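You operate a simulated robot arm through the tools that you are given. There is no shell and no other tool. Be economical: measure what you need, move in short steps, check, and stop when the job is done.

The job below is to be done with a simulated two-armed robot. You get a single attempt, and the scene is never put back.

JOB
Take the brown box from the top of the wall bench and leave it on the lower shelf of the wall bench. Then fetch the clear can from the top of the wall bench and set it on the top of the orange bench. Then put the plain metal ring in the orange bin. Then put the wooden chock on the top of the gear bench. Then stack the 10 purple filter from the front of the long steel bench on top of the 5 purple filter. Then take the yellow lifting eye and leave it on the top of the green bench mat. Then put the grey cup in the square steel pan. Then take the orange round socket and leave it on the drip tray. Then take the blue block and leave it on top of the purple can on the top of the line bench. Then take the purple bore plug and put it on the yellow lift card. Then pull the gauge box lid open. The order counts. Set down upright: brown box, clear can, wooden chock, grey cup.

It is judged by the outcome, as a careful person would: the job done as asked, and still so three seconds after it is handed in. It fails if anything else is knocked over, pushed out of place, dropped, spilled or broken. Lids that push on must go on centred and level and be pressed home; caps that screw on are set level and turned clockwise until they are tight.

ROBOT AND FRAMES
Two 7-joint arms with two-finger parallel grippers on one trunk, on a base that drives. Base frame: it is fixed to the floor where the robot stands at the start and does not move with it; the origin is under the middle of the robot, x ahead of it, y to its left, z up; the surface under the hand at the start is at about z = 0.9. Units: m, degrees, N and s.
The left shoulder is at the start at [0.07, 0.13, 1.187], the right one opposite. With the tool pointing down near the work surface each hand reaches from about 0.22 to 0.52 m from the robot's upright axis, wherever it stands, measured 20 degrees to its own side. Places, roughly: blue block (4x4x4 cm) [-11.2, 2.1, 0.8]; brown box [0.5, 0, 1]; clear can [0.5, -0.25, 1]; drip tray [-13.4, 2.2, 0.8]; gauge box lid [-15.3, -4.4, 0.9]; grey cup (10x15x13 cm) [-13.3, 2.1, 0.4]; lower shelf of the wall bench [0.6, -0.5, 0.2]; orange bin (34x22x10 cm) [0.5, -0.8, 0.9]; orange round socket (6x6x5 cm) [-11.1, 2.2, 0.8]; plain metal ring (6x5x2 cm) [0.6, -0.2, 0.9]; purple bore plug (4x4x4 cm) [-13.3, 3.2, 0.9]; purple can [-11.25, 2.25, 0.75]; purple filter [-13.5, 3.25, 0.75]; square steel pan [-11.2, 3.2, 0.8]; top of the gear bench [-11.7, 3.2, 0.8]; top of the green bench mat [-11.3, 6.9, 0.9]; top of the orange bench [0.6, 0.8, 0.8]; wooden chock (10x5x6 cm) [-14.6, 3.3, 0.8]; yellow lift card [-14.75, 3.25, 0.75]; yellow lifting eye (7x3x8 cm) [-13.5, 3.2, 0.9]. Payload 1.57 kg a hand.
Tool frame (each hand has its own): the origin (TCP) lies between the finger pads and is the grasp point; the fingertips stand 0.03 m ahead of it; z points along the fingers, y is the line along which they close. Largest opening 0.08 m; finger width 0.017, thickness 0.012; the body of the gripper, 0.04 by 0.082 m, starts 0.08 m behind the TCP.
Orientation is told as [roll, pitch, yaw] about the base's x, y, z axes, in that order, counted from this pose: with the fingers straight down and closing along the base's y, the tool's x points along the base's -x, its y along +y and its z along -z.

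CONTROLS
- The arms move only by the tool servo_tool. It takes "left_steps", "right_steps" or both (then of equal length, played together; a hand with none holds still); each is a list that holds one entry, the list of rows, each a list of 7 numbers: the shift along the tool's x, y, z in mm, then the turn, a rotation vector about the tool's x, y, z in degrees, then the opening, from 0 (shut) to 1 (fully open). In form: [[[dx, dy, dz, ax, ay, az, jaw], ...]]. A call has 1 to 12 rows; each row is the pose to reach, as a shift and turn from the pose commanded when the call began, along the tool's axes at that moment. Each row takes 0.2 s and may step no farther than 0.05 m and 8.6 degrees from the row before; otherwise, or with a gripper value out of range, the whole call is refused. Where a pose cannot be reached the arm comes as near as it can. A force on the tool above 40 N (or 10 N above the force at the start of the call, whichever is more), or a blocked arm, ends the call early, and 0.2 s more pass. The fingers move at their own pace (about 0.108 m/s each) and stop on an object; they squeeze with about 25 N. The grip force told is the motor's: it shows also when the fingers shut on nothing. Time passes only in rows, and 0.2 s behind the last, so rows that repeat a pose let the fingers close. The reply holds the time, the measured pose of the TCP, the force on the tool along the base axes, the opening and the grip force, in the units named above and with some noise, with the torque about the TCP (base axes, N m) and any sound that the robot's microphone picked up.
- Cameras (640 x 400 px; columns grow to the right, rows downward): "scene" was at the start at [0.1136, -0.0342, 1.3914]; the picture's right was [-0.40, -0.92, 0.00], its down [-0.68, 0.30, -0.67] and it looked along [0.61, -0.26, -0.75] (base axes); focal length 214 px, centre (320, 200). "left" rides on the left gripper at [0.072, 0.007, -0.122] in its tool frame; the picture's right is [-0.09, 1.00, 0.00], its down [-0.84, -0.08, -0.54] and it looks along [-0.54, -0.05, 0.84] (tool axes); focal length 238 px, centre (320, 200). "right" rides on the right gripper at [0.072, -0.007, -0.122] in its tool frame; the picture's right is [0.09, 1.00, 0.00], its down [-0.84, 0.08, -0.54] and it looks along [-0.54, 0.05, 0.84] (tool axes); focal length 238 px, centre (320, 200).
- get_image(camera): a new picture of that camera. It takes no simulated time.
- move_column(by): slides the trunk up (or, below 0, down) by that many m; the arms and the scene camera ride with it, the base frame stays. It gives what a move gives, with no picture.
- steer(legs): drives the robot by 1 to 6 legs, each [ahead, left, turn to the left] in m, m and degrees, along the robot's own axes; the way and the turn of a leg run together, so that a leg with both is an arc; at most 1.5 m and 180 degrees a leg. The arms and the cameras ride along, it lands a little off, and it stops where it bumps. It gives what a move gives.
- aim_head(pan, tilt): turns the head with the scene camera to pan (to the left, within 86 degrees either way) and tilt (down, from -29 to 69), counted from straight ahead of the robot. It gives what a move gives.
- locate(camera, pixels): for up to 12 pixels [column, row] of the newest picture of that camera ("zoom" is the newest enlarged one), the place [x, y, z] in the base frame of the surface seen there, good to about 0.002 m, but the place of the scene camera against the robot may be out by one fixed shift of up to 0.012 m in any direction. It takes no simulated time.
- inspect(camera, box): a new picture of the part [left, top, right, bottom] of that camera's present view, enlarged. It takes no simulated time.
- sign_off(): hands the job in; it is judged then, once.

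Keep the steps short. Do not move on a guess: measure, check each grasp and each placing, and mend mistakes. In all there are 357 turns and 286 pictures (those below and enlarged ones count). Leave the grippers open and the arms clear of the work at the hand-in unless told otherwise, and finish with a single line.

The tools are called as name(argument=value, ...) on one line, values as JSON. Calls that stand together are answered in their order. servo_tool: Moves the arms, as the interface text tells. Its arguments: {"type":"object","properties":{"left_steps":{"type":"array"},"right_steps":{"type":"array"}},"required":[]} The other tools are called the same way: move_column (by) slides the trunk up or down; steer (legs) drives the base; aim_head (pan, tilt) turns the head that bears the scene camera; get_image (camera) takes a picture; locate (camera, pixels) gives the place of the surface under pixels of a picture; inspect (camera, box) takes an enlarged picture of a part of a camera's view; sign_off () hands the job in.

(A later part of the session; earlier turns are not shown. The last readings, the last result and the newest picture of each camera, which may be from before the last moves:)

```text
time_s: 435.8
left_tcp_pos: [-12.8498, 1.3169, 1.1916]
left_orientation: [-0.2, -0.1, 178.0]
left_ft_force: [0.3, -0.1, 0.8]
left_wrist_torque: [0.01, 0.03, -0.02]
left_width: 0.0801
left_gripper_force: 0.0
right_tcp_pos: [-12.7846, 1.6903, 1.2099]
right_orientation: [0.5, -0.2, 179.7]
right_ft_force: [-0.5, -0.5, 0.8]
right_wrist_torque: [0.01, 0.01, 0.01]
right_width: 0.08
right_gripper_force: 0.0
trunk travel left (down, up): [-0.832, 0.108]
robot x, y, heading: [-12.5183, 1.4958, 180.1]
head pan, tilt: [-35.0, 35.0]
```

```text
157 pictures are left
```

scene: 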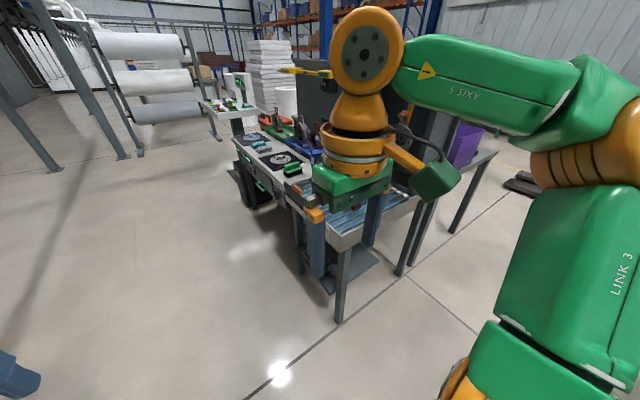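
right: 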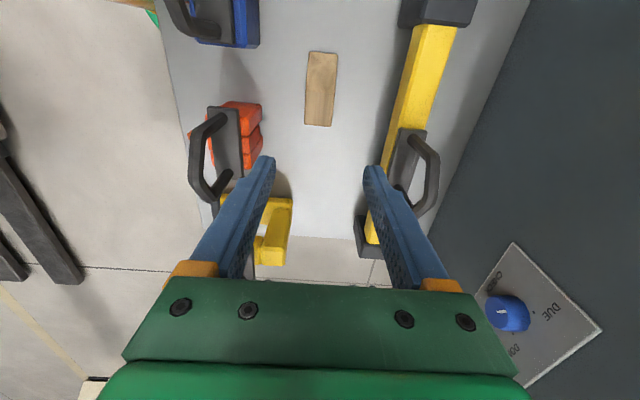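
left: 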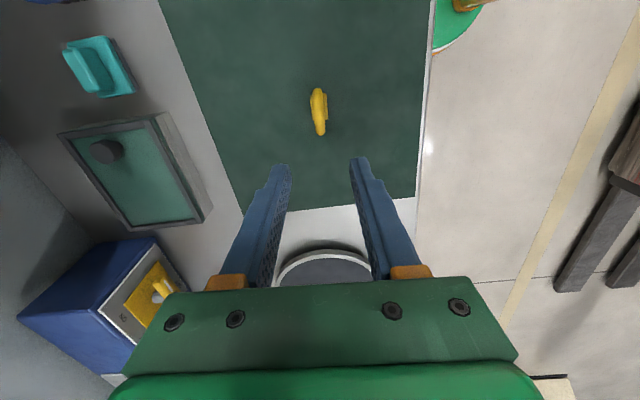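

I lower the trunk to see under the bench and zoom on the cup.

move_column(by=-0.4)

move_column(by=-0.2)

aim_head(pan=-40, tilt=20)

get_image(camera="scene")

```text
time_s: 439.7
left_tcp_pos: [-12.8501, 1.3175, 0.7922]
left_orientation: [-0.2, -0.1, 177.9]
left_ft_force: [0.9, -0.3, -1.2]
left_wrist_torque: [0.01, -0.02, -0.01]
left_width: 0.0799
left_gripper_force: 0.0
right_tcp_pos: [-12.7851, 1.6911, 0.81]
right_orientation: [0.4, -0.3, 179.7]
right_ft_force: [0.3, 0.9, 0.1]
right_wrist_torque: [0.01, -0.01, 0.01]
right_width: 0.08
right_gripper_force: 0.1
trunk travel left (down, up): [-0.432, 0.508]
robot x, y, heading: [-12.5218, 1.4954, 180.0]
head pan, tilt: [-35.0, 35.0]
```

```text
time_s: 441.8
left_tcp_pos: [-12.8505, 1.3165, 0.5914]
left_orientation: [-0.2, -0.1, 178.0]
left_ft_force: [0.1, -0.1, -0.1]
left_wrist_torque: [0.0, 0.01, 0.02]
left_width: 0.08
left_gripper_force: 0.1
right_tcp_pos: [-12.785, 1.6906, 0.6105]
right_orientation: [0.4, -0.2, 179.6]
right_ft_force: [-0.5, -0.6, 0.5]
right_wrist_torque: [-0.05, 0.0, 0.02]
right_width: 0.0798
right_gripper_force: 0.0
trunk travel left (down, up): [-0.232, 0.708]
robot x, y, heading: [-12.5166, 1.4935, 179.9]
head pan, tilt: [-35.0, 35.0]
```

```text
time_s: 442.6
left_tcp_pos: [-12.8502, 1.3169, 0.5917]
left_orientation: [-0.2, -0.1, 178.0]
left_ft_force: [-0.6, 0.3, 0.3]
left_wrist_torque: [0.04, 0.02, 0.0]
left_width: 0.0801
left_gripper_force: 0.2
right_tcp_pos: [-12.784, 1.6917, 0.6107]
right_orientation: [0.3, 0.0, 179.6]
right_ft_force: [-1.1, -0.5, 0.0]
right_wrist_torque: [0.0, 0.02, -0.01]
right_width: 0.08
right_gripper_force: 0.1
trunk travel left (down, up): [-0.232, 0.708]
robot x, y, heading: [-12.5151, 1.4972, 179.8]
head pan, tilt: [-40.0, 20.0]
```

```text
156 pictures are left
```

scene: 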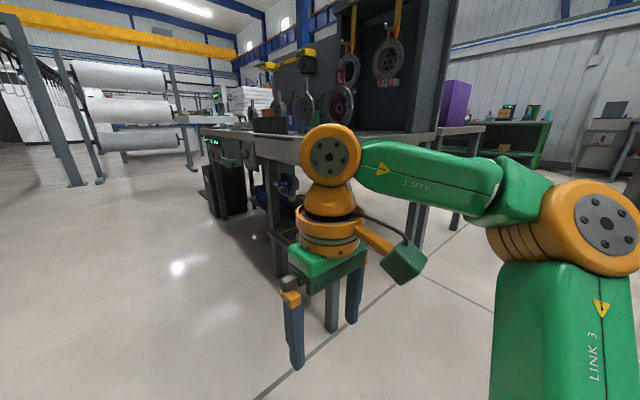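

My arm blocks the view. I drive 0.75 m along and turn to face the bench front at x≈-13.27.

steer(legs=[[0.75, 0.07, 0], [0, 0, -90]])

aim_head(pan=0, tilt=25)

get_image(camera="scene")

```text
time_s: 450.6
left_tcp_pos: [-13.4794, 1.7602, 0.5932]
left_orientation: [-0.2, 0.0, 88.3]
left_ft_force: [1.4, 0.8, 0.7]
left_wrist_torque: [-0.04, -0.02, 0.01]
left_width: 0.0798
left_gripper_force: 0.1
right_tcp_pos: [-13.1038, 1.6974, 0.6109]
right_orientation: [0.4, -0.1, 90.0]
right_ft_force: [-0.2, 0.3, -0.2]
right_wrist_torque: [-0.03, -0.02, 0.03]
right_width: 0.0799
right_gripper_force: 0.1
trunk travel left (down, up): [-0.232, 0.708]
robot x, y, heading: [-13.2978, 1.4298, 89.9]
head pan, tilt: [-40.0, 20.0]
```

```text
time_s: 451.7
left_tcp_pos: [-13.4792, 1.7607, 0.5917]
left_orientation: [-0.2, -0.1, 88.4]
left_ft_force: [-0.1, -0.1, -0.2]
left_wrist_torque: [0.0, 0.01, -0.01]
left_width: 0.0798
left_gripper_force: 0.1
right_tcp_pos: [-13.1049, 1.699, 0.6106]
right_orientation: [0.4, 0.0, 90.0]
right_ft_force: [-0.5, 0.5, -0.7]
right_wrist_torque: [0.05, 0.02, 0.01]
right_width: 0.0801
right_gripper_force: 0.2
trunk travel left (down, up): [-0.232, 0.708]
robot x, y, heading: [-13.3002, 1.4277, 90.0]
head pan, tilt: [0.0, 25.0]
```

```text
155 pictures are left
```

scene: 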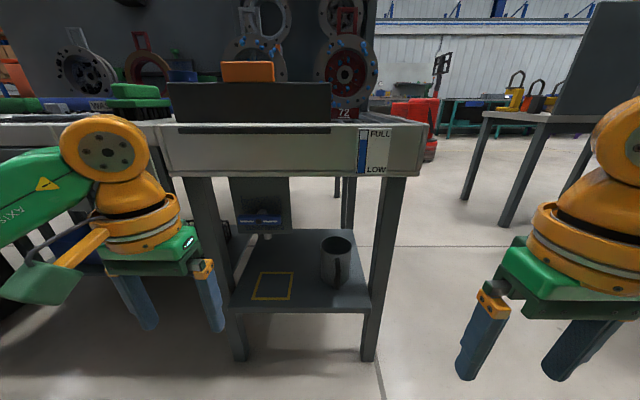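

inspect(camera="scene", box=[230, 190, 390, 320])

locate(camera="scene", pixels=[[337, 288], [337, 262], [322, 240], [351, 240], [336, 238], [322, 275], [350, 275], [300, 300], [235, 310], [370, 305], [300, 240], [395, 175]])

```text
3.08 times, centred on (310, 255) of scene
```

zoom: 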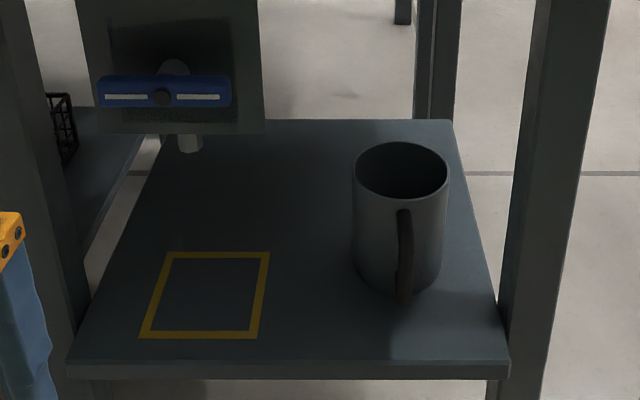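

```text
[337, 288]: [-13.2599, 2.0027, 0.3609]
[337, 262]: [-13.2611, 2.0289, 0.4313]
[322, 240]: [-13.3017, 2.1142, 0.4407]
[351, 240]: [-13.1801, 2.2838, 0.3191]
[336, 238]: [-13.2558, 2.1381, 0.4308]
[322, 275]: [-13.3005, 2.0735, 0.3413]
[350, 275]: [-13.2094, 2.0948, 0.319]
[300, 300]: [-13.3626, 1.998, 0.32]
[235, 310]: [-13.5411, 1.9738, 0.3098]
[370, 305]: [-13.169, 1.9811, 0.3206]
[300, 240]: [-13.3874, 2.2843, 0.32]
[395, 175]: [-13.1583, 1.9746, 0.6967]
```

The mug's handle points straight at me (x≈-13.26, front y≈2.003, z≈0.36–0.43); shelf ~0.325. I'll grip the handle with the right hand, tilted 35°, closing along x. First position the base and look with the right camera.

steer(legs=[[0.09, 0.11, 0]])

servo_tool(right_steps=[[[-18, 8, 25, 0, -7, 0, 0.6], [-36, 16, 50, 0, -14, 0, 0.6], [-54, 25, 75, 0, -21, 0, 0.6], [-75, 35, 105, 0, -28, 0, 0.6], [-95, 45, 130, 0, -35, 0, 0.6], [-95, 45, 130, 0, -35, 0, 0.6]]])

get_image(camera="right")

```text
time_s: 453.0
left_tcp_pos: [-13.5915, 1.8479, 0.5923]
left_orientation: [-0.2, -0.1, 88.6]
left_ft_force: [0.3, 0.5, 0.2]
left_wrist_torque: [0.03, -0.04, 0.01]
left_width: 0.0801
left_gripper_force: 0.0
right_tcp_pos: [-13.2164, 1.7863, 0.6103]
right_orientation: [0.3, -0.2, 90.1]
right_ft_force: [-1.2, 0.4, -0.7]
right_wrist_torque: [0.02, -0.02, 0.0]
right_width: 0.08
right_gripper_force: 0.1
trunk travel left (down, up): [-0.232, 0.708]
robot x, y, heading: [-13.4087, 1.5175, 90.1]
head pan, tilt: [0.0, 25.0]
```

```text
time_s: 454.4
left_tcp_pos: [-13.5923, 1.849, 0.592]
left_orientation: [-0.2, -0.2, 88.5]
left_ft_force: [-0.7, 0.4, -0.1]
left_wrist_torque: [-0.03, 0.02, -0.01]
left_width: 0.0801
left_gripper_force: 0.1
right_tcp_pos: [-13.2638, 1.8821, 0.4801]
right_orientation: [0.5, -35.1, 89.7]
right_ft_force: [0.6, -0.5, 0.0]
right_wrist_torque: [0.03, 0.01, 0.02]
right_width: 0.0478
right_gripper_force: 0.2
trunk travel left (down, up): [-0.232, 0.708]
robot x, y, heading: [-13.4111, 1.5195, 90.4]
head pan, tilt: [0.0, 25.0]
```

```text
153 pictures are left
```

right: 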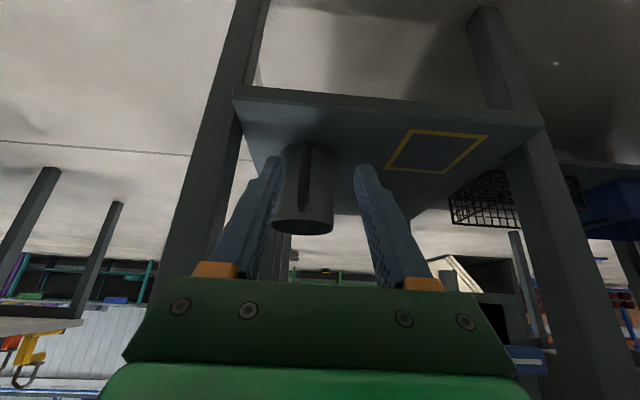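

inspect(camera="right", box=[240, 100, 400, 240])

locate(camera="right", pixels=[[305, 150], [305, 165], [305, 180], [304, 200], [302, 207], [292, 225], [340, 150], [330, 200], [280, 130]])

```text
2.86 times, centred on (320, 170) of right
```

zoom: 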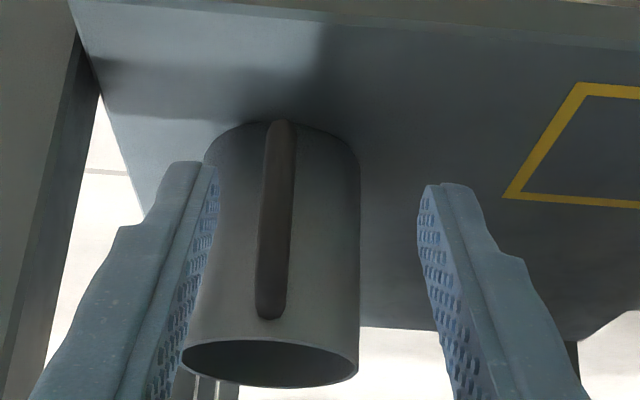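

```text
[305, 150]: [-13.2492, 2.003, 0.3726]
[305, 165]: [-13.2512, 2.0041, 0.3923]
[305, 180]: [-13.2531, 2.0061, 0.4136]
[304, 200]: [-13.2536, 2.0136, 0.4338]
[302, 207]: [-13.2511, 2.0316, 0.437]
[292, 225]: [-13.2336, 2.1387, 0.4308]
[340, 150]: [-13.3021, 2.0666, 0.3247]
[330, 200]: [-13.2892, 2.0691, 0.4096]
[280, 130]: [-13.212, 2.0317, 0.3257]
```

Handle bar: x≈-13.2515, front y 2.003, z 0.36–0.437. I line up with it, then slide in along the fingers.

servo_tool(right_steps=[[[-30, -6, 20, 0, 0, 0, 0.6], [-59, -12, 45, 0, 0, 0, 0.6], [-59, -12, 80, 0, 0, 0, 0.6], [-59, -12, 100, 0, 0, 0, 0.6], [-59, -12, 100, 0, 0, 0, 0.6]]])

get_image(camera="right")

```text
time_s: 455.6
left_tcp_pos: [-13.5918, 1.848, 0.5916]
left_orientation: [-0.2, -0.1, 88.4]
left_ft_force: [-0.5, 1.4, 0.6]
left_wrist_torque: [0.01, -0.01, 0.01]
left_width: 0.08
left_gripper_force: 0.1
right_tcp_pos: [-13.2511, 1.9885, 0.4329]
right_orientation: [0.6, -35.1, 89.7]
right_ft_force: [0.1, 0.7, 0.4]
right_wrist_torque: [-0.01, -0.01, 0.01]
right_width: 0.0482
right_gripper_force: 0.1
trunk travel left (down, up): [-0.232, 0.708]
robot x, y, heading: [-13.4099, 1.5175, 90.2]
head pan, tilt: [0.0, 25.0]
```

```text
151 pictures are left
```

right: 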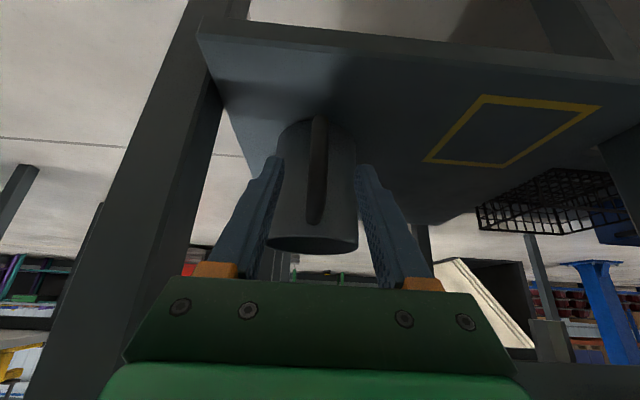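

Handle is centred between the fingers. Slide in 38 mm and close.

servo_tool(right_steps=[[[0, 0, 20, 0, 0, 0, 0.6], [0, 0, 38, 0, 0, 0, 0.6], [0, 0, 38, 0, 0, 0, 0.6], [0, 0, 38, 0, 0, 0, 0], [0, 0, 38, 0, 0, 0, 0], [0, 0, 38, 0, 0, 0, 0]]])

get_image(camera="right")

```text
time_s: 457.0
left_tcp_pos: [-13.5918, 1.8492, 0.5909]
left_orientation: [-0.2, 0.0, 88.5]
left_ft_force: [-0.1, -0.3, -0.2]
left_wrist_torque: [0.02, 0.02, -0.02]
left_width: 0.08
left_gripper_force: 0.2
right_tcp_pos: [-13.2504, 2.0101, 0.403]
right_orientation: [0.4, -35.1, 89.8]
right_ft_force: [-0.3, 1.4, 0.3]
right_wrist_torque: [0.04, -0.11, 0.0]
right_width: 0.0135
right_gripper_force: 25.3
trunk travel left (down, up): [-0.232, 0.708]
robot x, y, heading: [-13.4094, 1.5188, 90.2]
head pan, tilt: [0.0, 25.0]
```

```text
150 pictures are left
```

right: 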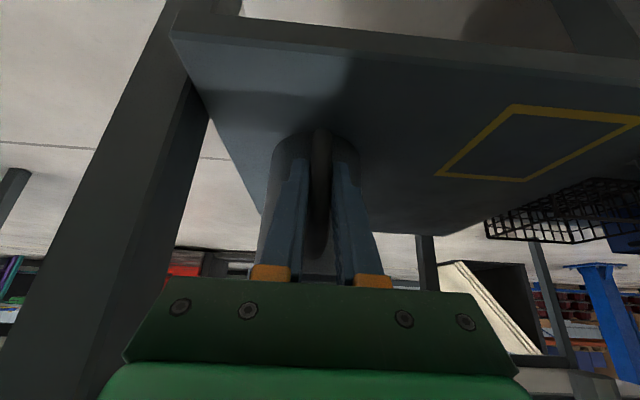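

Handle gripped (13.5 mm). I lift 30 mm by the trunk and check the cup stays level.

move_column(by=0.03)

get_image(camera="right")

inspect(camera="scene", box=[330, 170, 530, 330])

```text
time_s: 457.8
left_tcp_pos: [-13.5908, 1.849, 0.6219]
left_orientation: [-0.2, 0.0, 88.4]
left_ft_force: [1.1, -0.9, -0.2]
left_wrist_torque: [-0.03, -0.02, 0.01]
left_width: 0.0798
left_gripper_force: 0.0
right_tcp_pos: [-13.2509, 2.0091, 0.4313]
right_orientation: [0.5, -35.1, 89.8]
right_ft_force: [0.3, 0.0, -2.0]
right_wrist_torque: [-0.13, 0.0, -0.01]
right_width: 0.0138
right_gripper_force: 24.4
trunk travel left (down, up): [-0.262, 0.678]
robot x, y, heading: [-13.4085, 1.5176, 90.2]
head pan, tilt: [0.0, 25.0]
```

```text
149 pictures are left
```

right: 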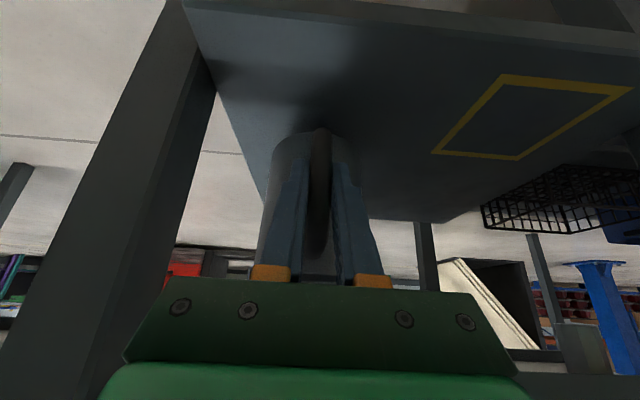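

```text
2.50 times, centred on (430, 250) of scene
```

zoom: 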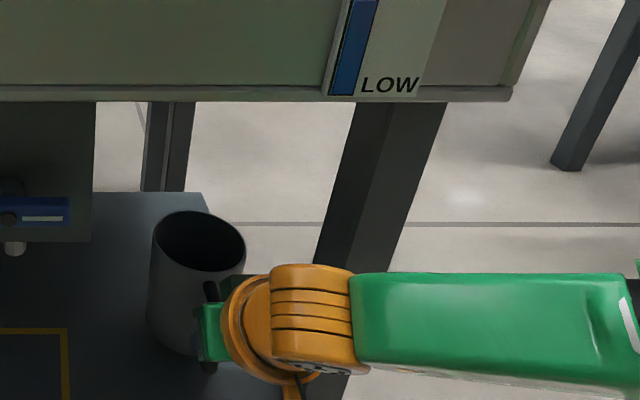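

Level and held (about 2 N). I back out 0.27 m.

steer(legs=[[-0.27, 0, 0]])

get_image(camera="right")

```text
time_s: 459.7
left_tcp_pos: [-13.5891, 1.5818, 0.6206]
left_orientation: [-0.3, -0.1, 88.4]
left_ft_force: [-0.3, 0.0, -0.5]
left_wrist_torque: [-0.04, -0.01, -0.02]
left_width: 0.08
left_gripper_force: 0.2
right_tcp_pos: [-13.2502, 1.7414, 0.4317]
right_orientation: [0.6, -35.1, 89.7]
right_ft_force: [-0.5, -0.3, -2.1]
right_wrist_torque: [-0.16, 0.03, 0.02]
right_width: 0.0136
right_gripper_force: 24.5
trunk travel left (down, up): [-0.262, 0.678]
robot x, y, heading: [-13.4092, 1.2503, 90.2]
head pan, tilt: [0.0, 25.0]
```

```text
147 pictures are left
```

right: 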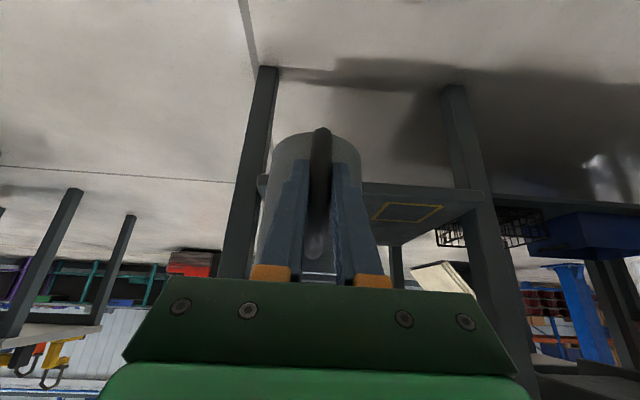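

Clear of the bench. I slide right to the gap at x≈-12.55, then raise the trunk and drive north through the gap.

steer(legs=[[0, -0.87, 0]])

move_column(by=0.35)

move_column(by=0.3)

aim_head(pan=0, tilt=35)

get_image(camera="scene")

```text
time_s: 464.3
left_tcp_pos: [-12.7138, 1.5807, 0.621]
left_orientation: [-0.2, -0.1, 87.7]
left_ft_force: [-0.7, 0.5, 0.0]
left_wrist_torque: [0.02, 0.0, 0.01]
left_width: 0.0799
left_gripper_force: 0.1
right_tcp_pos: [-12.3723, 1.7375, 0.4309]
right_orientation: [0.4, -35.1, 89.0]
right_ft_force: [0.3, -0.7, -1.9]
right_wrist_torque: [-0.19, 0.02, -0.02]
right_width: 0.0136
right_gripper_force: 24.9
trunk travel left (down, up): [-0.262, 0.678]
robot x, y, heading: [-12.5345, 1.2474, 89.5]
head pan, tilt: [0.0, 25.0]
```

```text
time_s: 467.7
left_tcp_pos: [-12.7138, 1.5807, 0.972]
left_orientation: [-0.2, -0.1, 87.7]
left_ft_force: [-0.7, 0.5, 0.5]
left_wrist_torque: [-0.03, -0.01, -0.02]
left_width: 0.0799
left_gripper_force: 0.1
right_tcp_pos: [-12.3718, 1.7376, 0.7822]
right_orientation: [0.4, -35.1, 88.9]
right_ft_force: [0.3, 0.4, -2.5]
right_wrist_torque: [-0.16, 0.02, -0.02]
right_width: 0.0136
right_gripper_force: 24.2
trunk travel left (down, up): [-0.612, 0.328]
robot x, y, heading: [-12.538, 1.2493, 89.7]
head pan, tilt: [0.0, 25.0]
```

```text
time_s: 470.7
left_tcp_pos: [-12.7141, 1.5817, 1.2713]
left_orientation: [-0.2, -0.1, 87.7]
left_ft_force: [-0.3, 0.3, 0.9]
left_wrist_torque: [0.02, -0.02, -0.02]
left_width: 0.08
left_gripper_force: 0.1
right_tcp_pos: [-12.3705, 1.738, 1.0816]
right_orientation: [0.5, -35.1, 88.9]
right_ft_force: [-0.3, -0.3, -1.8]
right_wrist_torque: [-0.14, -0.01, -0.01]
right_width: 0.0137
right_gripper_force: 25.5
trunk travel left (down, up): [-0.912, 0.028]
robot x, y, heading: [-12.5351, 1.2436, 89.4]
head pan, tilt: [0.0, 25.0]
```

```text
time_s: 471.4
left_tcp_pos: [-12.7127, 1.582, 1.2715]
left_orientation: [-0.2, -0.1, 87.7]
left_ft_force: [-0.2, 0.1, 0.4]
left_wrist_torque: [0.01, -0.03, 0.01]
left_width: 0.0802
left_gripper_force: 0.0
right_tcp_pos: [-12.3714, 1.7363, 1.0824]
right_orientation: [0.4, -35.1, 89.0]
right_ft_force: [1.6, -0.3, -2.5]
right_wrist_torque: [-0.2, 0.03, -0.02]
right_width: 0.0136
right_gripper_force: 24.9
trunk travel left (down, up): [-0.912, 0.028]
robot x, y, heading: [-12.5372, 1.2461, 89.5]
head pan, tilt: [0.0, 35.0]
```

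```text
146 pictures are left
```

scene: 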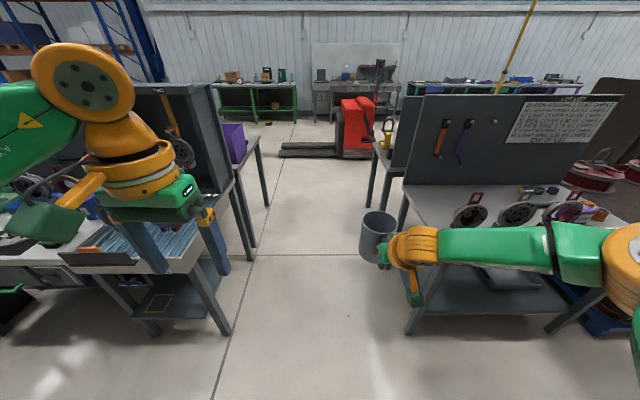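

The cup is upright and level. I drive 2.7 m north through the gap.

steer(legs=[[1.35, 0, 0.3], [1.35, 0, 0.2]])

steer(legs=[[0, 0, -90], [0, 0, -90]])

get_image(camera="scene")

```text
time_s: 484.4
left_tcp_pos: [-12.7461, 4.254, 1.2715]
left_orientation: [-0.2, -0.2, 89.4]
left_ft_force: [-0.3, 0.2, 0.6]
left_wrist_torque: [0.01, 0.0, 0.04]
left_width: 0.0798
left_gripper_force: 0.0
right_tcp_pos: [-12.4074, 4.4193, 1.0825]
right_orientation: [0.5, -35.1, 90.7]
right_ft_force: [0.4, -0.3, -2.1]
right_wrist_torque: [-0.14, 0.03, -0.02]
right_width: 0.0135
right_gripper_force: 24.9
trunk travel left (down, up): [-0.912, 0.028]
robot x, y, heading: [-12.5591, 3.9278, 90.9]
head pan, tilt: [0.0, 35.0]
```

```text
time_s: 492.5
left_tcp_pos: [-12.3657, 3.6011, 1.272]
left_orientation: [-0.3, -0.2, -89.8]
left_ft_force: [-0.1, -0.1, 0.5]
left_wrist_torque: [0.0, 0.0, -0.02]
left_width: 0.08
left_gripper_force: 0.0
right_tcp_pos: [-12.7018, 3.4303, 1.0818]
right_orientation: [0.4, -35.1, -88.6]
right_ft_force: [-0.3, 1.4, -1.2]
right_wrist_torque: [0.17, 0.04, -0.01]
right_width: 0.0135
right_gripper_force: 25.3
trunk travel left (down, up): [-0.912, 0.028]
robot x, y, heading: [-12.5596, 3.9246, -87.9]
head pan, tilt: [0.0, 35.0]
```

```text
145 pictures are left
```

scene: 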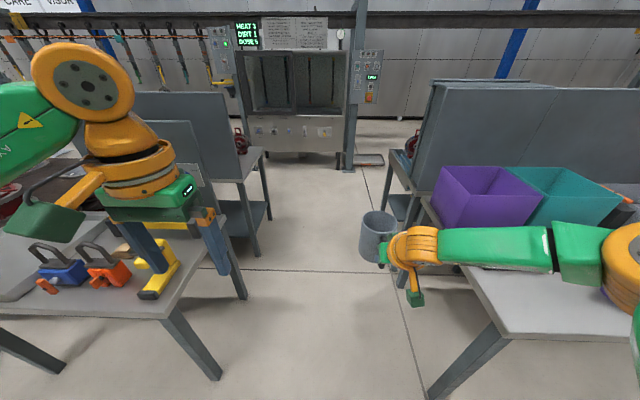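

Now back to y≈4.1, slide left 1.41 m, then approach the pan.

steer(legs=[[-0.18, 0, -2], [0, 1.41, 0]])

get_image(camera="scene")

```text
time_s: 500.6
left_tcp_pos: [-10.9781, 3.7778, 1.2713]
left_orientation: [-0.2, -0.1, -91.7]
left_ft_force: [-0.8, -0.6, 0.2]
left_wrist_torque: [0.0, -0.01, -0.02]
left_width: 0.0798
left_gripper_force: 0.0
right_tcp_pos: [-11.318, 3.6201, 1.0813]
right_orientation: [0.4, -35.0, -90.3]
right_ft_force: [-0.2, -0.3, -2.0]
right_wrist_torque: [0.17, -0.02, -0.02]
right_width: 0.0136
right_gripper_force: 24.7
trunk travel left (down, up): [-0.912, 0.028]
robot x, y, heading: [-11.1609, 4.108, -89.7]
head pan, tilt: [0.0, 35.0]
```

```text
144 pictures are left
```

scene: 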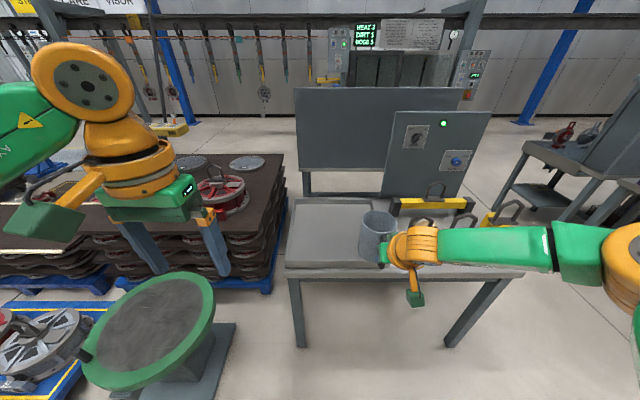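

The pan is ahead-left. I go forward 0.33 m, then 0.1 m left, and check.

steer(legs=[[0.33, 0, 0], [0, 0.09, 0]])

aim_head(pan=-10, tilt=55)

get_image(camera="scene")

```text
time_s: 503.5
left_tcp_pos: [-10.8947, 3.4455, 1.273]
left_orientation: [0.2, -0.1, -91.6]
left_ft_force: [-1.1, 0.4, 0.2]
left_wrist_torque: [0.03, -0.08, -0.01]
left_width: 0.08
left_gripper_force: 0.1
right_tcp_pos: [-11.2327, 3.2867, 1.0803]
right_orientation: [1.0, -35.1, -90.6]
right_ft_force: [-0.3, 0.9, -1.5]
right_wrist_torque: [0.14, -0.05, 0.02]
right_width: 0.0137
right_gripper_force: 24.9
trunk travel left (down, up): [-0.912, 0.028]
robot x, y, heading: [-11.0648, 3.7726, -89.8]
head pan, tilt: [0.0, 35.0]
```

```text
time_s: 504.3
left_tcp_pos: [-10.885, 3.445, 1.2703]
left_orientation: [-0.2, -0.2, -91.4]
left_ft_force: [1.5, 0.5, -0.1]
left_wrist_torque: [-0.01, 0.01, 0.01]
left_width: 0.0799
left_gripper_force: 0.1
right_tcp_pos: [-11.2262, 3.2843, 1.0818]
right_orientation: [0.4, -34.9, -90.2]
right_ft_force: [-0.1, -0.5, -2.1]
right_wrist_torque: [0.15, 0.03, 0.04]
right_width: 0.0133
right_gripper_force: 25.2
trunk travel left (down, up): [-0.912, 0.028]
robot x, y, heading: [-11.0684, 3.7773, -89.7]
head pan, tilt: [-10.0, 55.0]
```

```text
143 pictures are left
```

scene: 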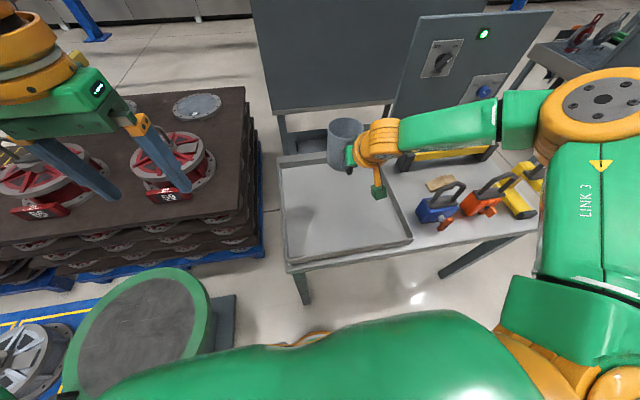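

locate(camera="scene", pixels=[[420, 135], [450, 130], [490, 125], [520, 120], [560, 110], [600, 130], [350, 220], [330, 200], [300, 180], [440, 212], [460, 185]])

```text
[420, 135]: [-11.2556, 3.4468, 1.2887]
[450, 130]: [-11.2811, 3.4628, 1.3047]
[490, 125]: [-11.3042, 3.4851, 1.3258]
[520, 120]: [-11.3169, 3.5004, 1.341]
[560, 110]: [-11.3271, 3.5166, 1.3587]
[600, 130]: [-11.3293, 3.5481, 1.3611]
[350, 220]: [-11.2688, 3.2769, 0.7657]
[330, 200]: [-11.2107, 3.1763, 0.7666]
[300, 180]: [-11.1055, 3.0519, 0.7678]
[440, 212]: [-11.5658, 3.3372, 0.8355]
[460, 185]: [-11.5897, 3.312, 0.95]
```

Forearm stays clear of the clamps. Pan floor ≈0.772. I lower the trunk 0.2 m, then measure.

move_column(by=-0.2)

get_image(camera="right")

```text
time_s: 506.5
left_tcp_pos: [-10.8856, 3.4449, 1.0725]
left_orientation: [-0.2, -0.1, -91.5]
left_ft_force: [-0.2, 0.6, 0.6]
left_wrist_torque: [0.03, 0.02, 0.0]
left_width: 0.0801
left_gripper_force: 0.1
right_tcp_pos: [-11.2251, 3.285, 0.8812]
right_orientation: [0.4, -35.0, -90.2]
right_ft_force: [0.6, -0.4, -2.6]
right_wrist_torque: [0.16, -0.03, 0.02]
right_width: 0.0136
right_gripper_force: 25.5
trunk travel left (down, up): [-0.712, 0.228]
robot x, y, heading: [-11.0678, 3.7759, -89.6]
head pan, tilt: [-10.0, 55.0]
```

```text
142 pictures are left
```

right: 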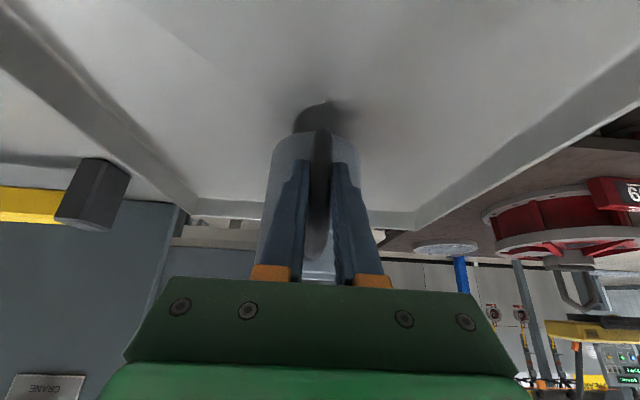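

locate(camera="right", pixels=[[320, 60], [250, 130], [390, 150], [240, 80], [420, 80]])

```text
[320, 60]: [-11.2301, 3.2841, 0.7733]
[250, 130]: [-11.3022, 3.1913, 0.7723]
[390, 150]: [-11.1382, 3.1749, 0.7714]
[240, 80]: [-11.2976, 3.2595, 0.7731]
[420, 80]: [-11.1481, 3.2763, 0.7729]
```

Floor 0.7725 → 31 mm to go. Lower 27 mm, then fine steps.

move_column(by=-0.028)

servo_tool(right_steps=[[[0.6, 0, 0.8, 0, 0, 0, 0], [1.15, 0, 1.64, 0, 0, 0, 0], [1.7, 0, 2.5, 0, 0, 0, 0], [1.7, 0, 2.5, 0, 0, 0, 0]]])

```text
time_s: 507.2
left_tcp_pos: [-10.8851, 3.4449, 1.044]
left_orientation: [-0.2, -0.1, -91.5]
left_ft_force: [-0.7, -0.6, -0.5]
left_wrist_torque: [-0.01, 0.0, 0.0]
left_width: 0.08
left_gripper_force: 0.0
right_tcp_pos: [-11.2249, 3.2858, 0.8535]
right_orientation: [0.4, -35.0, -90.2]
right_ft_force: [0.0, 0.0, -2.3]
right_wrist_torque: [0.16, 0.0, -0.01]
right_width: 0.0133
right_gripper_force: 25.0
trunk travel left (down, up): [-0.684, 0.256]
robot x, y, heading: [-11.0668, 3.7771, -89.8]
head pan, tilt: [-10.0, 55.0]
```

```text
time_s: 508.2
left_tcp_pos: [-10.8857, 3.4461, 1.044]
left_orientation: [-0.2, -0.2, -91.5]
left_ft_force: [-0.1, 0.9, 0.0]
left_wrist_torque: [-0.01, -0.01, -0.01]
left_width: 0.0802
left_gripper_force: 0.0
right_tcp_pos: [-11.226, 3.2859, 0.8518]
right_orientation: [0.4, -35.2, -90.2]
right_ft_force: [-0.3, -0.8, 2.5]
right_wrist_torque: [-0.51, 0.06, 0.01]
right_width: 0.0134
right_gripper_force: 25.0
trunk travel left (down, up): [-0.684, 0.256]
robot x, y, heading: [-11.0697, 3.7772, -89.6]
head pan, tilt: [-10.0, 55.0]
```

Contact felt. I release and withdraw along the fingers.

servo_tool(right_steps=[[[0, 0, 0, 0, 0, 0, 0.5], [0, 0, 0, 0, 0, 0, 0.5], [0, 0, -20, 0, 0, 0, 0.5], [0, 0, -60, 0, 0, 0, 0.5], [0, 0, -100, 0, 0, 0, 0.5], [0, 0, -100, 0, 0, 0, 0.5]]])

get_image(camera="right")

get_image(camera="scene")

```text
time_s: 509.6
left_tcp_pos: [-10.8853, 3.446, 1.0428]
left_orientation: [-0.2, -0.2, -91.5]
left_ft_force: [0.4, -0.3, 0.1]
left_wrist_torque: [0.01, -0.04, -0.01]
left_width: 0.0799
left_gripper_force: 0.0
right_tcp_pos: [-11.2251, 3.3437, 0.933]
right_orientation: [0.3, -34.9, -90.2]
right_ft_force: [0.7, -0.2, -0.1]
right_wrist_torque: [0.02, 0.01, 0.02]
right_width: 0.0399
right_gripper_force: 0.1
trunk travel left (down, up): [-0.684, 0.256]
robot x, y, heading: [-11.0663, 3.7765, -89.9]
head pan, tilt: [-10.0, 55.0]
```

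```text
141 pictures are left
```

right: 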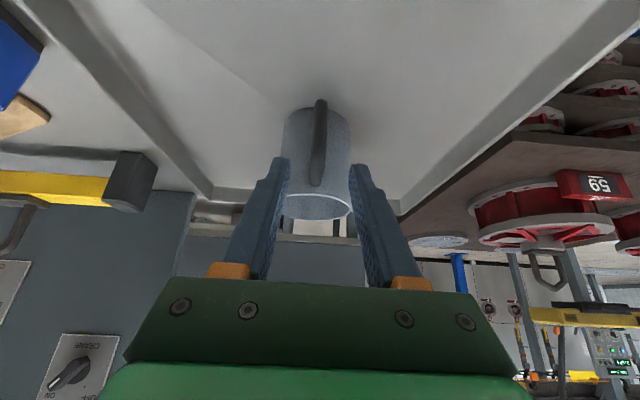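

```text
140 pictures are left
```

scene: 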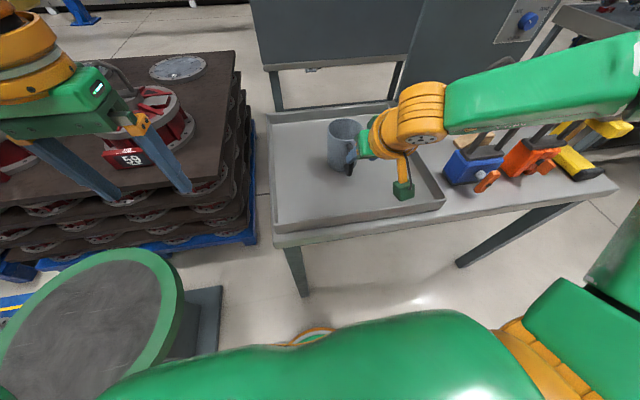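

The cup stands in the pan. I raise the trunk, retreat, straighten the right hand, and go through the gap to the south side for the orange socket.

move_column(by=0.2)

steer(legs=[[-0.3, -0.1, 0], [0, -1.38, 0]])

servo_tool(right_steps=[[[20, 10, -20, 0, 7, 0, 1], [40, 20, -40, 0, 14, 0, 1], [50, 25, -60, 0, 21, 0, 1], [55, 30, -80, 0, 28, 0, 1], [60, 30, -100, 0, 35, 0, 1], [60, 30, -100, 0, 35, 0, 1]]])

```text
time_s: 511.8
left_tcp_pos: [-10.8843, 3.4461, 1.2448]
left_orientation: [-0.2, -0.1, -91.5]
left_ft_force: [0.1, -0.2, -0.8]
left_wrist_torque: [0.05, 0.0, -0.04]
left_width: 0.0799
left_gripper_force: 0.0
right_tcp_pos: [-11.226, 3.3447, 1.1327]
right_orientation: [0.4, -35.0, -90.1]
right_ft_force: [-0.9, -0.6, -0.2]
right_wrist_torque: [-0.05, 0.02, 0.02]
right_width: 0.04
right_gripper_force: 0.0
trunk travel left (down, up): [-0.884, 0.056]
robot x, y, heading: [-11.0695, 3.7761, -89.7]
head pan, tilt: [-10.0, 55.0]
```

```text
time_s: 520.4
left_tcp_pos: [-12.3817, 3.7551, 1.2432]
left_orientation: [-0.3, -0.2, -93.0]
left_ft_force: [0.0, 0.1, -0.5]
left_wrist_torque: [0.04, 0.01, -0.01]
left_width: 0.0803
left_gripper_force: 0.1
right_tcp_pos: [-12.722, 3.6621, 1.1332]
right_orientation: [0.4, -35.1, -91.6]
right_ft_force: [-1.1, -0.1, -0.5]
right_wrist_torque: [0.03, -0.02, 0.03]
right_width: 0.0399
right_gripper_force: 0.1
trunk travel left (down, up): [-0.884, 0.056]
robot x, y, heading: [-12.5529, 4.0906, -91.5]
head pan, tilt: [-10.0, 55.0]
```

```text
time_s: 521.8
left_tcp_pos: [-12.3817, 3.7546, 1.2442]
left_orientation: [-0.1, -0.1, -93.0]
left_ft_force: [0.6, -0.7, -0.2]
left_wrist_torque: [0.01, 0.0, 0.01]
left_width: 0.08
left_gripper_force: 0.1
right_tcp_pos: [-12.6932, 3.7681, 1.1815]
right_orientation: [0.5, -0.1, -91.5]
right_ft_force: [0.4, -0.1, 0.9]
right_wrist_torque: [-0.01, 0.01, 0.01]
right_width: 0.0802
right_gripper_force: 0.0
trunk travel left (down, up): [-0.884, 0.056]
robot x, y, heading: [-12.5538, 4.0926, -91.6]
head pan, tilt: [-10.0, 55.0]
```

steer(legs=[[1.35, 0, 1.5], [1.33, 0, 0], [0, 0, 90]])

aim_head(pan=15, tilt=25)

get_image(camera="scene")

```text
time_s: 538.6
left_tcp_pos: [-12.193, 1.5979, 1.2432]
left_orientation: [-0.1, -0.1, -1.7]
left_ft_force: [1.3, 0.1, -1.3]
left_wrist_torque: [0.01, -0.01, -0.02]
left_width: 0.0801
left_gripper_force: 0.0
right_tcp_pos: [-12.1965, 1.2854, 1.1816]
right_orientation: [0.4, -0.1, 0.0]
right_ft_force: [0.5, 0.1, -0.4]
right_wrist_torque: [0.01, -0.03, 0.0]
right_width: 0.0798
right_gripper_force: 0.1
trunk travel left (down, up): [-0.884, 0.056]
robot x, y, heading: [-12.5201, 1.4169, -0.0]
head pan, tilt: [-10.0, 55.0]
```

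```text
time_s: 539.6
left_tcp_pos: [-12.1935, 1.5988, 1.2444]
left_orientation: [-0.1, -0.2, -1.6]
left_ft_force: [1.3, -0.3, 0.2]
left_wrist_torque: [0.03, 0.0, -0.01]
left_width: 0.0797
left_gripper_force: 0.1
right_tcp_pos: [-12.198, 1.2872, 1.1825]
right_orientation: [0.5, -0.1, 0.0]
right_ft_force: [1.2, 0.1, 0.0]
right_wrist_torque: [0.0, 0.02, -0.02]
right_width: 0.0801
right_gripper_force: 0.0
trunk travel left (down, up): [-0.884, 0.056]
robot x, y, heading: [-12.5241, 1.4169, 0.1]
head pan, tilt: [15.0, 25.0]
```

```text
139 pictures are left
```

scene: 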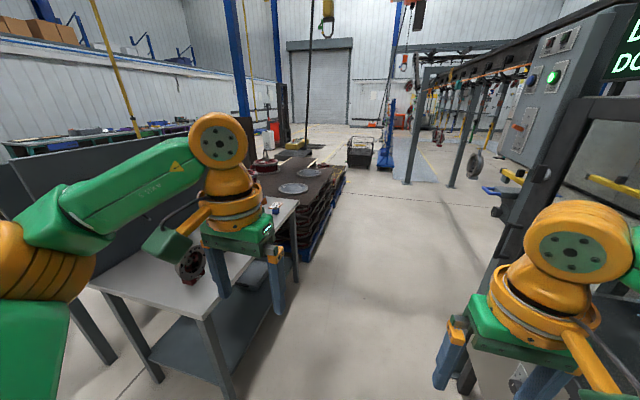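

locate(camera="scene", pixels=[[500, 240], [490, 280], [520, 190], [530, 100], [235, 390], [293, 262], [270, 215], [295, 205], [505, 180], [600, 130], [200, 300]])

```text
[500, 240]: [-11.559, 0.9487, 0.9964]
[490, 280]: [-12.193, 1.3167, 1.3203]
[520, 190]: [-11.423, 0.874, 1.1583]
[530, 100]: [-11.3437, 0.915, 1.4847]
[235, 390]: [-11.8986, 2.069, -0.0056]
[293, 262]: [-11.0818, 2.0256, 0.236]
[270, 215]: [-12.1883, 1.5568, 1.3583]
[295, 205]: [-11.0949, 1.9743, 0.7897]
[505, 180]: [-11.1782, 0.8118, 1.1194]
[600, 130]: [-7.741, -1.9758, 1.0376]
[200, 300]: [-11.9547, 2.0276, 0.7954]
```

steer(legs=[[0, 0, 90], [0, -1.2, 0]])

aim_head(pan=0, tilt=40)

get_image(camera="scene")

```text
time_s: 549.5
left_tcp_pos: [-11.483, 1.7224, 1.2447]
left_orientation: [-0.3, -0.1, 86.0]
left_ft_force: [-0.1, 0.7, -0.3]
left_wrist_torque: [-0.01, -0.01, -0.01]
left_width: 0.0801
left_gripper_force: 0.1
right_tcp_pos: [-11.1723, 1.704, 1.1816]
right_orientation: [0.3, -0.1, 87.4]
right_ft_force: [0.1, 0.5, -0.4]
right_wrist_torque: [0.04, 0.01, 0.01]
right_width: 0.0799
right_gripper_force: 0.0
trunk travel left (down, up): [-0.884, 0.056]
robot x, y, heading: [-11.3143, 1.383, 87.5]
head pan, tilt: [15.0, 25.0]
```

```text
time_s: 550.2
left_tcp_pos: [-11.4833, 1.7213, 1.2432]
left_orientation: [-0.1, -0.2, 86.0]
left_ft_force: [-0.7, 0.0, -0.4]
left_wrist_torque: [0.01, 0.0, 0.0]
left_width: 0.08
left_gripper_force: 0.0
right_tcp_pos: [-11.1716, 1.7043, 1.182]
right_orientation: [0.4, -0.1, 87.5]
right_ft_force: [-0.1, -0.4, 0.5]
right_wrist_torque: [-0.04, 0.0, 0.01]
right_width: 0.0802
right_gripper_force: 0.2
trunk travel left (down, up): [-0.884, 0.056]
robot x, y, heading: [-11.3171, 1.3837, 88.0]
head pan, tilt: [0.0, 40.0]
```

```text
138 pictures are left
```

scene: 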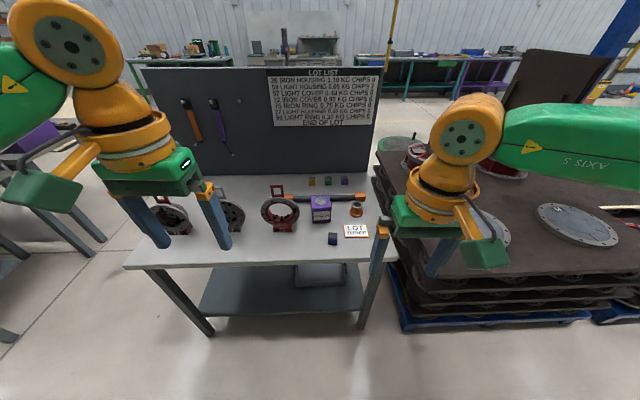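

inspect(camera="scene", box=[240, 165, 400, 265])

locate(camera="scene", pixels=[[356, 205], [333, 238], [321, 200], [321, 215], [356, 232], [280, 212], [340, 258], [328, 182], [345, 182], [312, 182], [340, 197], [378, 215]])

```text
4.00 times, centred on (320, 215) of scene
```

zoom: 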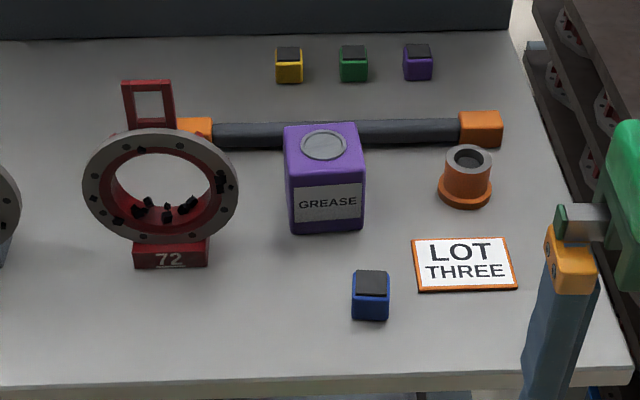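

```text
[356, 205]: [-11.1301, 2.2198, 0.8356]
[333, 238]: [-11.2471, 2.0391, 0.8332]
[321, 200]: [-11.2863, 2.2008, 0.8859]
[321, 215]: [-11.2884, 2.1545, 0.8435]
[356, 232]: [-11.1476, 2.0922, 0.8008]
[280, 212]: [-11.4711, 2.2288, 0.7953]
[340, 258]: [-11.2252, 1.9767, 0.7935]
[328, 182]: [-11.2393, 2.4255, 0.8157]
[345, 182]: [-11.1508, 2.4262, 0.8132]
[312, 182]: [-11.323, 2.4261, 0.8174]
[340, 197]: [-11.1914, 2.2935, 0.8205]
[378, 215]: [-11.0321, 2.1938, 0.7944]
```

The orange socket is at ≈[-11.13,2.22], the blue block at ≈[-11.247,2.04], grease can at ≈[-11.29,2.19]. I retract the left hand a bit, drive 0.4 m in, and lower the trunk 0.12 m.

servo_tool(left_steps=[[[30, 0, 0, 0, 0, 0, 1], [60, 0, 0, 0, 0, 0, 1], [90, 10, 0, 0, 0, 0, 1], [110, 20, 0, 0, 0, 0, 1], [110, 20, 0, 0, 0, 0, 1]]])

steer(legs=[[0.39, -0.02, 2]])

move_column(by=-0.12)

get_image(camera="right")

```text
time_s: 551.5
left_tcp_pos: [-11.5095, 1.613, 1.2434]
left_orientation: [-0.2, -0.1, 85.9]
left_ft_force: [-0.2, 0.1, -0.3]
left_wrist_torque: [0.0, 0.0, -0.02]
left_width: 0.0802
left_gripper_force: 0.0
right_tcp_pos: [-11.1714, 1.7039, 1.1819]
right_orientation: [0.5, -0.1, 87.5]
right_ft_force: [0.5, 0.5, 0.2]
right_wrist_torque: [-0.02, 0.03, 0.01]
right_width: 0.0801
right_gripper_force: 0.0
trunk travel left (down, up): [-0.884, 0.056]
robot x, y, heading: [-11.3152, 1.3835, 87.8]
head pan, tilt: [0.0, 40.0]
```

```text
time_s: 553.9
left_tcp_pos: [-11.4929, 1.9834, 1.245]
left_orientation: [-0.3, -0.3, 88.5]
left_ft_force: [-0.3, -0.3, -0.2]
left_wrist_torque: [0.02, -0.01, 0.0]
left_width: 0.08
left_gripper_force: 0.0
right_tcp_pos: [-11.1591, 2.0889, 1.1825]
right_orientation: [0.4, -0.2, 90.1]
right_ft_force: [-0.8, -0.7, 0.9]
right_wrist_torque: [0.01, 0.0, -0.01]
right_width: 0.0799
right_gripper_force: 0.1
trunk travel left (down, up): [-0.884, 0.056]
robot x, y, heading: [-11.2893, 1.7639, 90.1]
head pan, tilt: [0.0, 40.0]
```

```text
time_s: 555.4
left_tcp_pos: [-11.4928, 1.9857, 1.1238]
left_orientation: [-0.2, -0.2, 88.5]
left_ft_force: [0.1, -0.5, 0.6]
left_wrist_torque: [0.01, -0.03, -0.01]
left_width: 0.0799
left_gripper_force: 0.0
right_tcp_pos: [-11.1594, 2.0922, 1.0609]
right_orientation: [0.4, -0.1, 90.1]
right_ft_force: [-0.1, 0.3, 0.5]
right_wrist_torque: [0.01, 0.01, 0.02]
right_width: 0.0801
right_gripper_force: 0.0
trunk travel left (down, up): [-0.764, 0.176]
robot x, y, heading: [-11.2873, 1.7661, 90.3]
head pan, tilt: [0.0, 40.0]
```

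```text
136 pictures are left
```

right: 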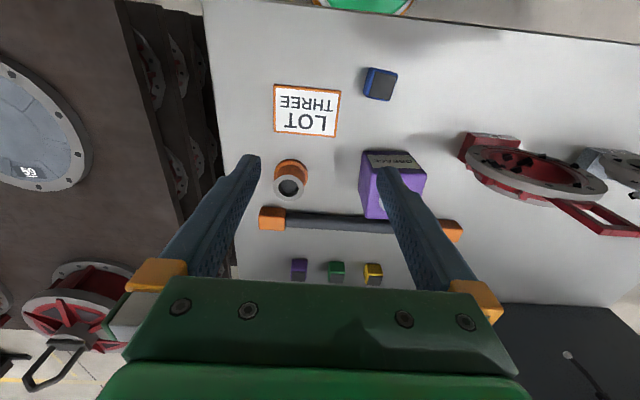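

inspect(camera="right", box=[256, 145, 336, 205])

locate(camera="right", pixels=[[289, 200], [276, 187], [304, 185], [289, 178], [289, 163], [273, 178], [308, 176], [300, 140], [363, 70], [395, 75], [365, 155], [424, 175]])

```text
6.67 times, centred on (296, 175) of right
```

zoom: 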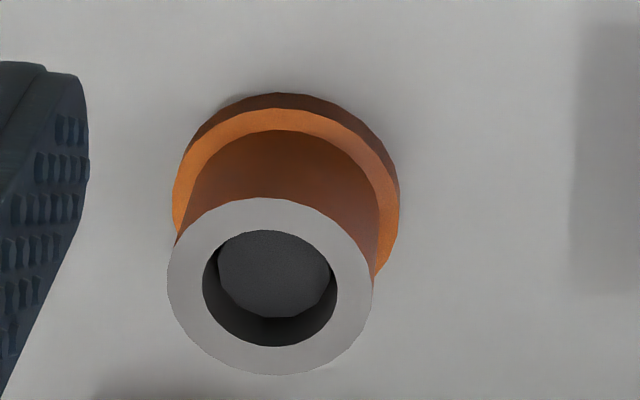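

```text
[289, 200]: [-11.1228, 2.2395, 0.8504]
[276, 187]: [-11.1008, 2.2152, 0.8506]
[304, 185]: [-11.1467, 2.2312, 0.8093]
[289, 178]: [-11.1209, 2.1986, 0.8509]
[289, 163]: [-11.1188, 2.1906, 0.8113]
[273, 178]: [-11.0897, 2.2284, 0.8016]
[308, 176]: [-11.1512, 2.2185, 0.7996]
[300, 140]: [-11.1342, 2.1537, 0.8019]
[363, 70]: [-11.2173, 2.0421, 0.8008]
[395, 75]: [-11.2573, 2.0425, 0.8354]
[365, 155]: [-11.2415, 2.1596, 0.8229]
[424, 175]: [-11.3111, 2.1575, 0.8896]
```

Socket: centre ≈[-11.121,2.216], stub Ø49 mm, top 0.8505. I move above it.

servo_tool(right_steps=[[[-30, -9, 20, 0, 0, 0, 1], [-60, -18, 40, 0, 0, 0, 1], [-90, -28, 70, 0, 0, 0, 1], [-124, -38, 100, 0, 0, 0, 1], [-124, -38, 130, 0, 0, 0, 1], [-124, -38, 130, 0, 0, 0, 1]]])

get_image(camera="right")

```text
time_s: 556.8
left_tcp_pos: [-11.4938, 1.9858, 1.1241]
left_orientation: [-0.2, -0.2, 88.6]
left_ft_force: [0.3, 0.4, -0.3]
left_wrist_torque: [-0.01, 0.0, 0.03]
left_width: 0.0801
left_gripper_force: 0.0
right_tcp_pos: [-11.1064, 2.1889, 0.9395]
right_orientation: [0.5, -0.1, 90.0]
right_ft_force: [-0.8, 0.6, -0.6]
right_wrist_torque: [-0.02, 0.03, 0.0]
right_width: 0.0798
right_gripper_force: 0.2
right hand out of reach, approached as far as the arm can: row 4, 5, 6
trunk travel left (down, up): [-0.764, 0.176]
robot x, y, heading: [-11.2875, 1.7677, 90.1]
head pan, tilt: [0.0, 40.0]
```

```text
134 pictures are left
```

right: 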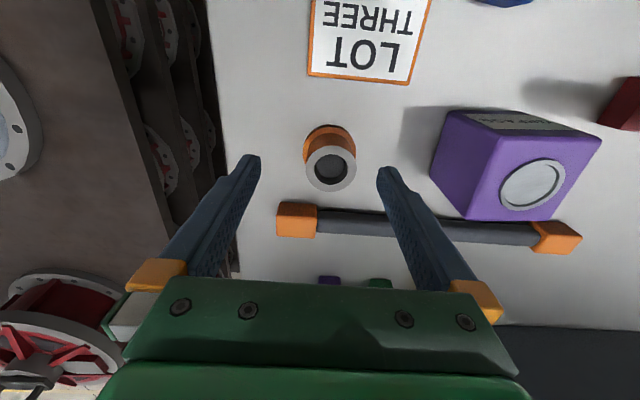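

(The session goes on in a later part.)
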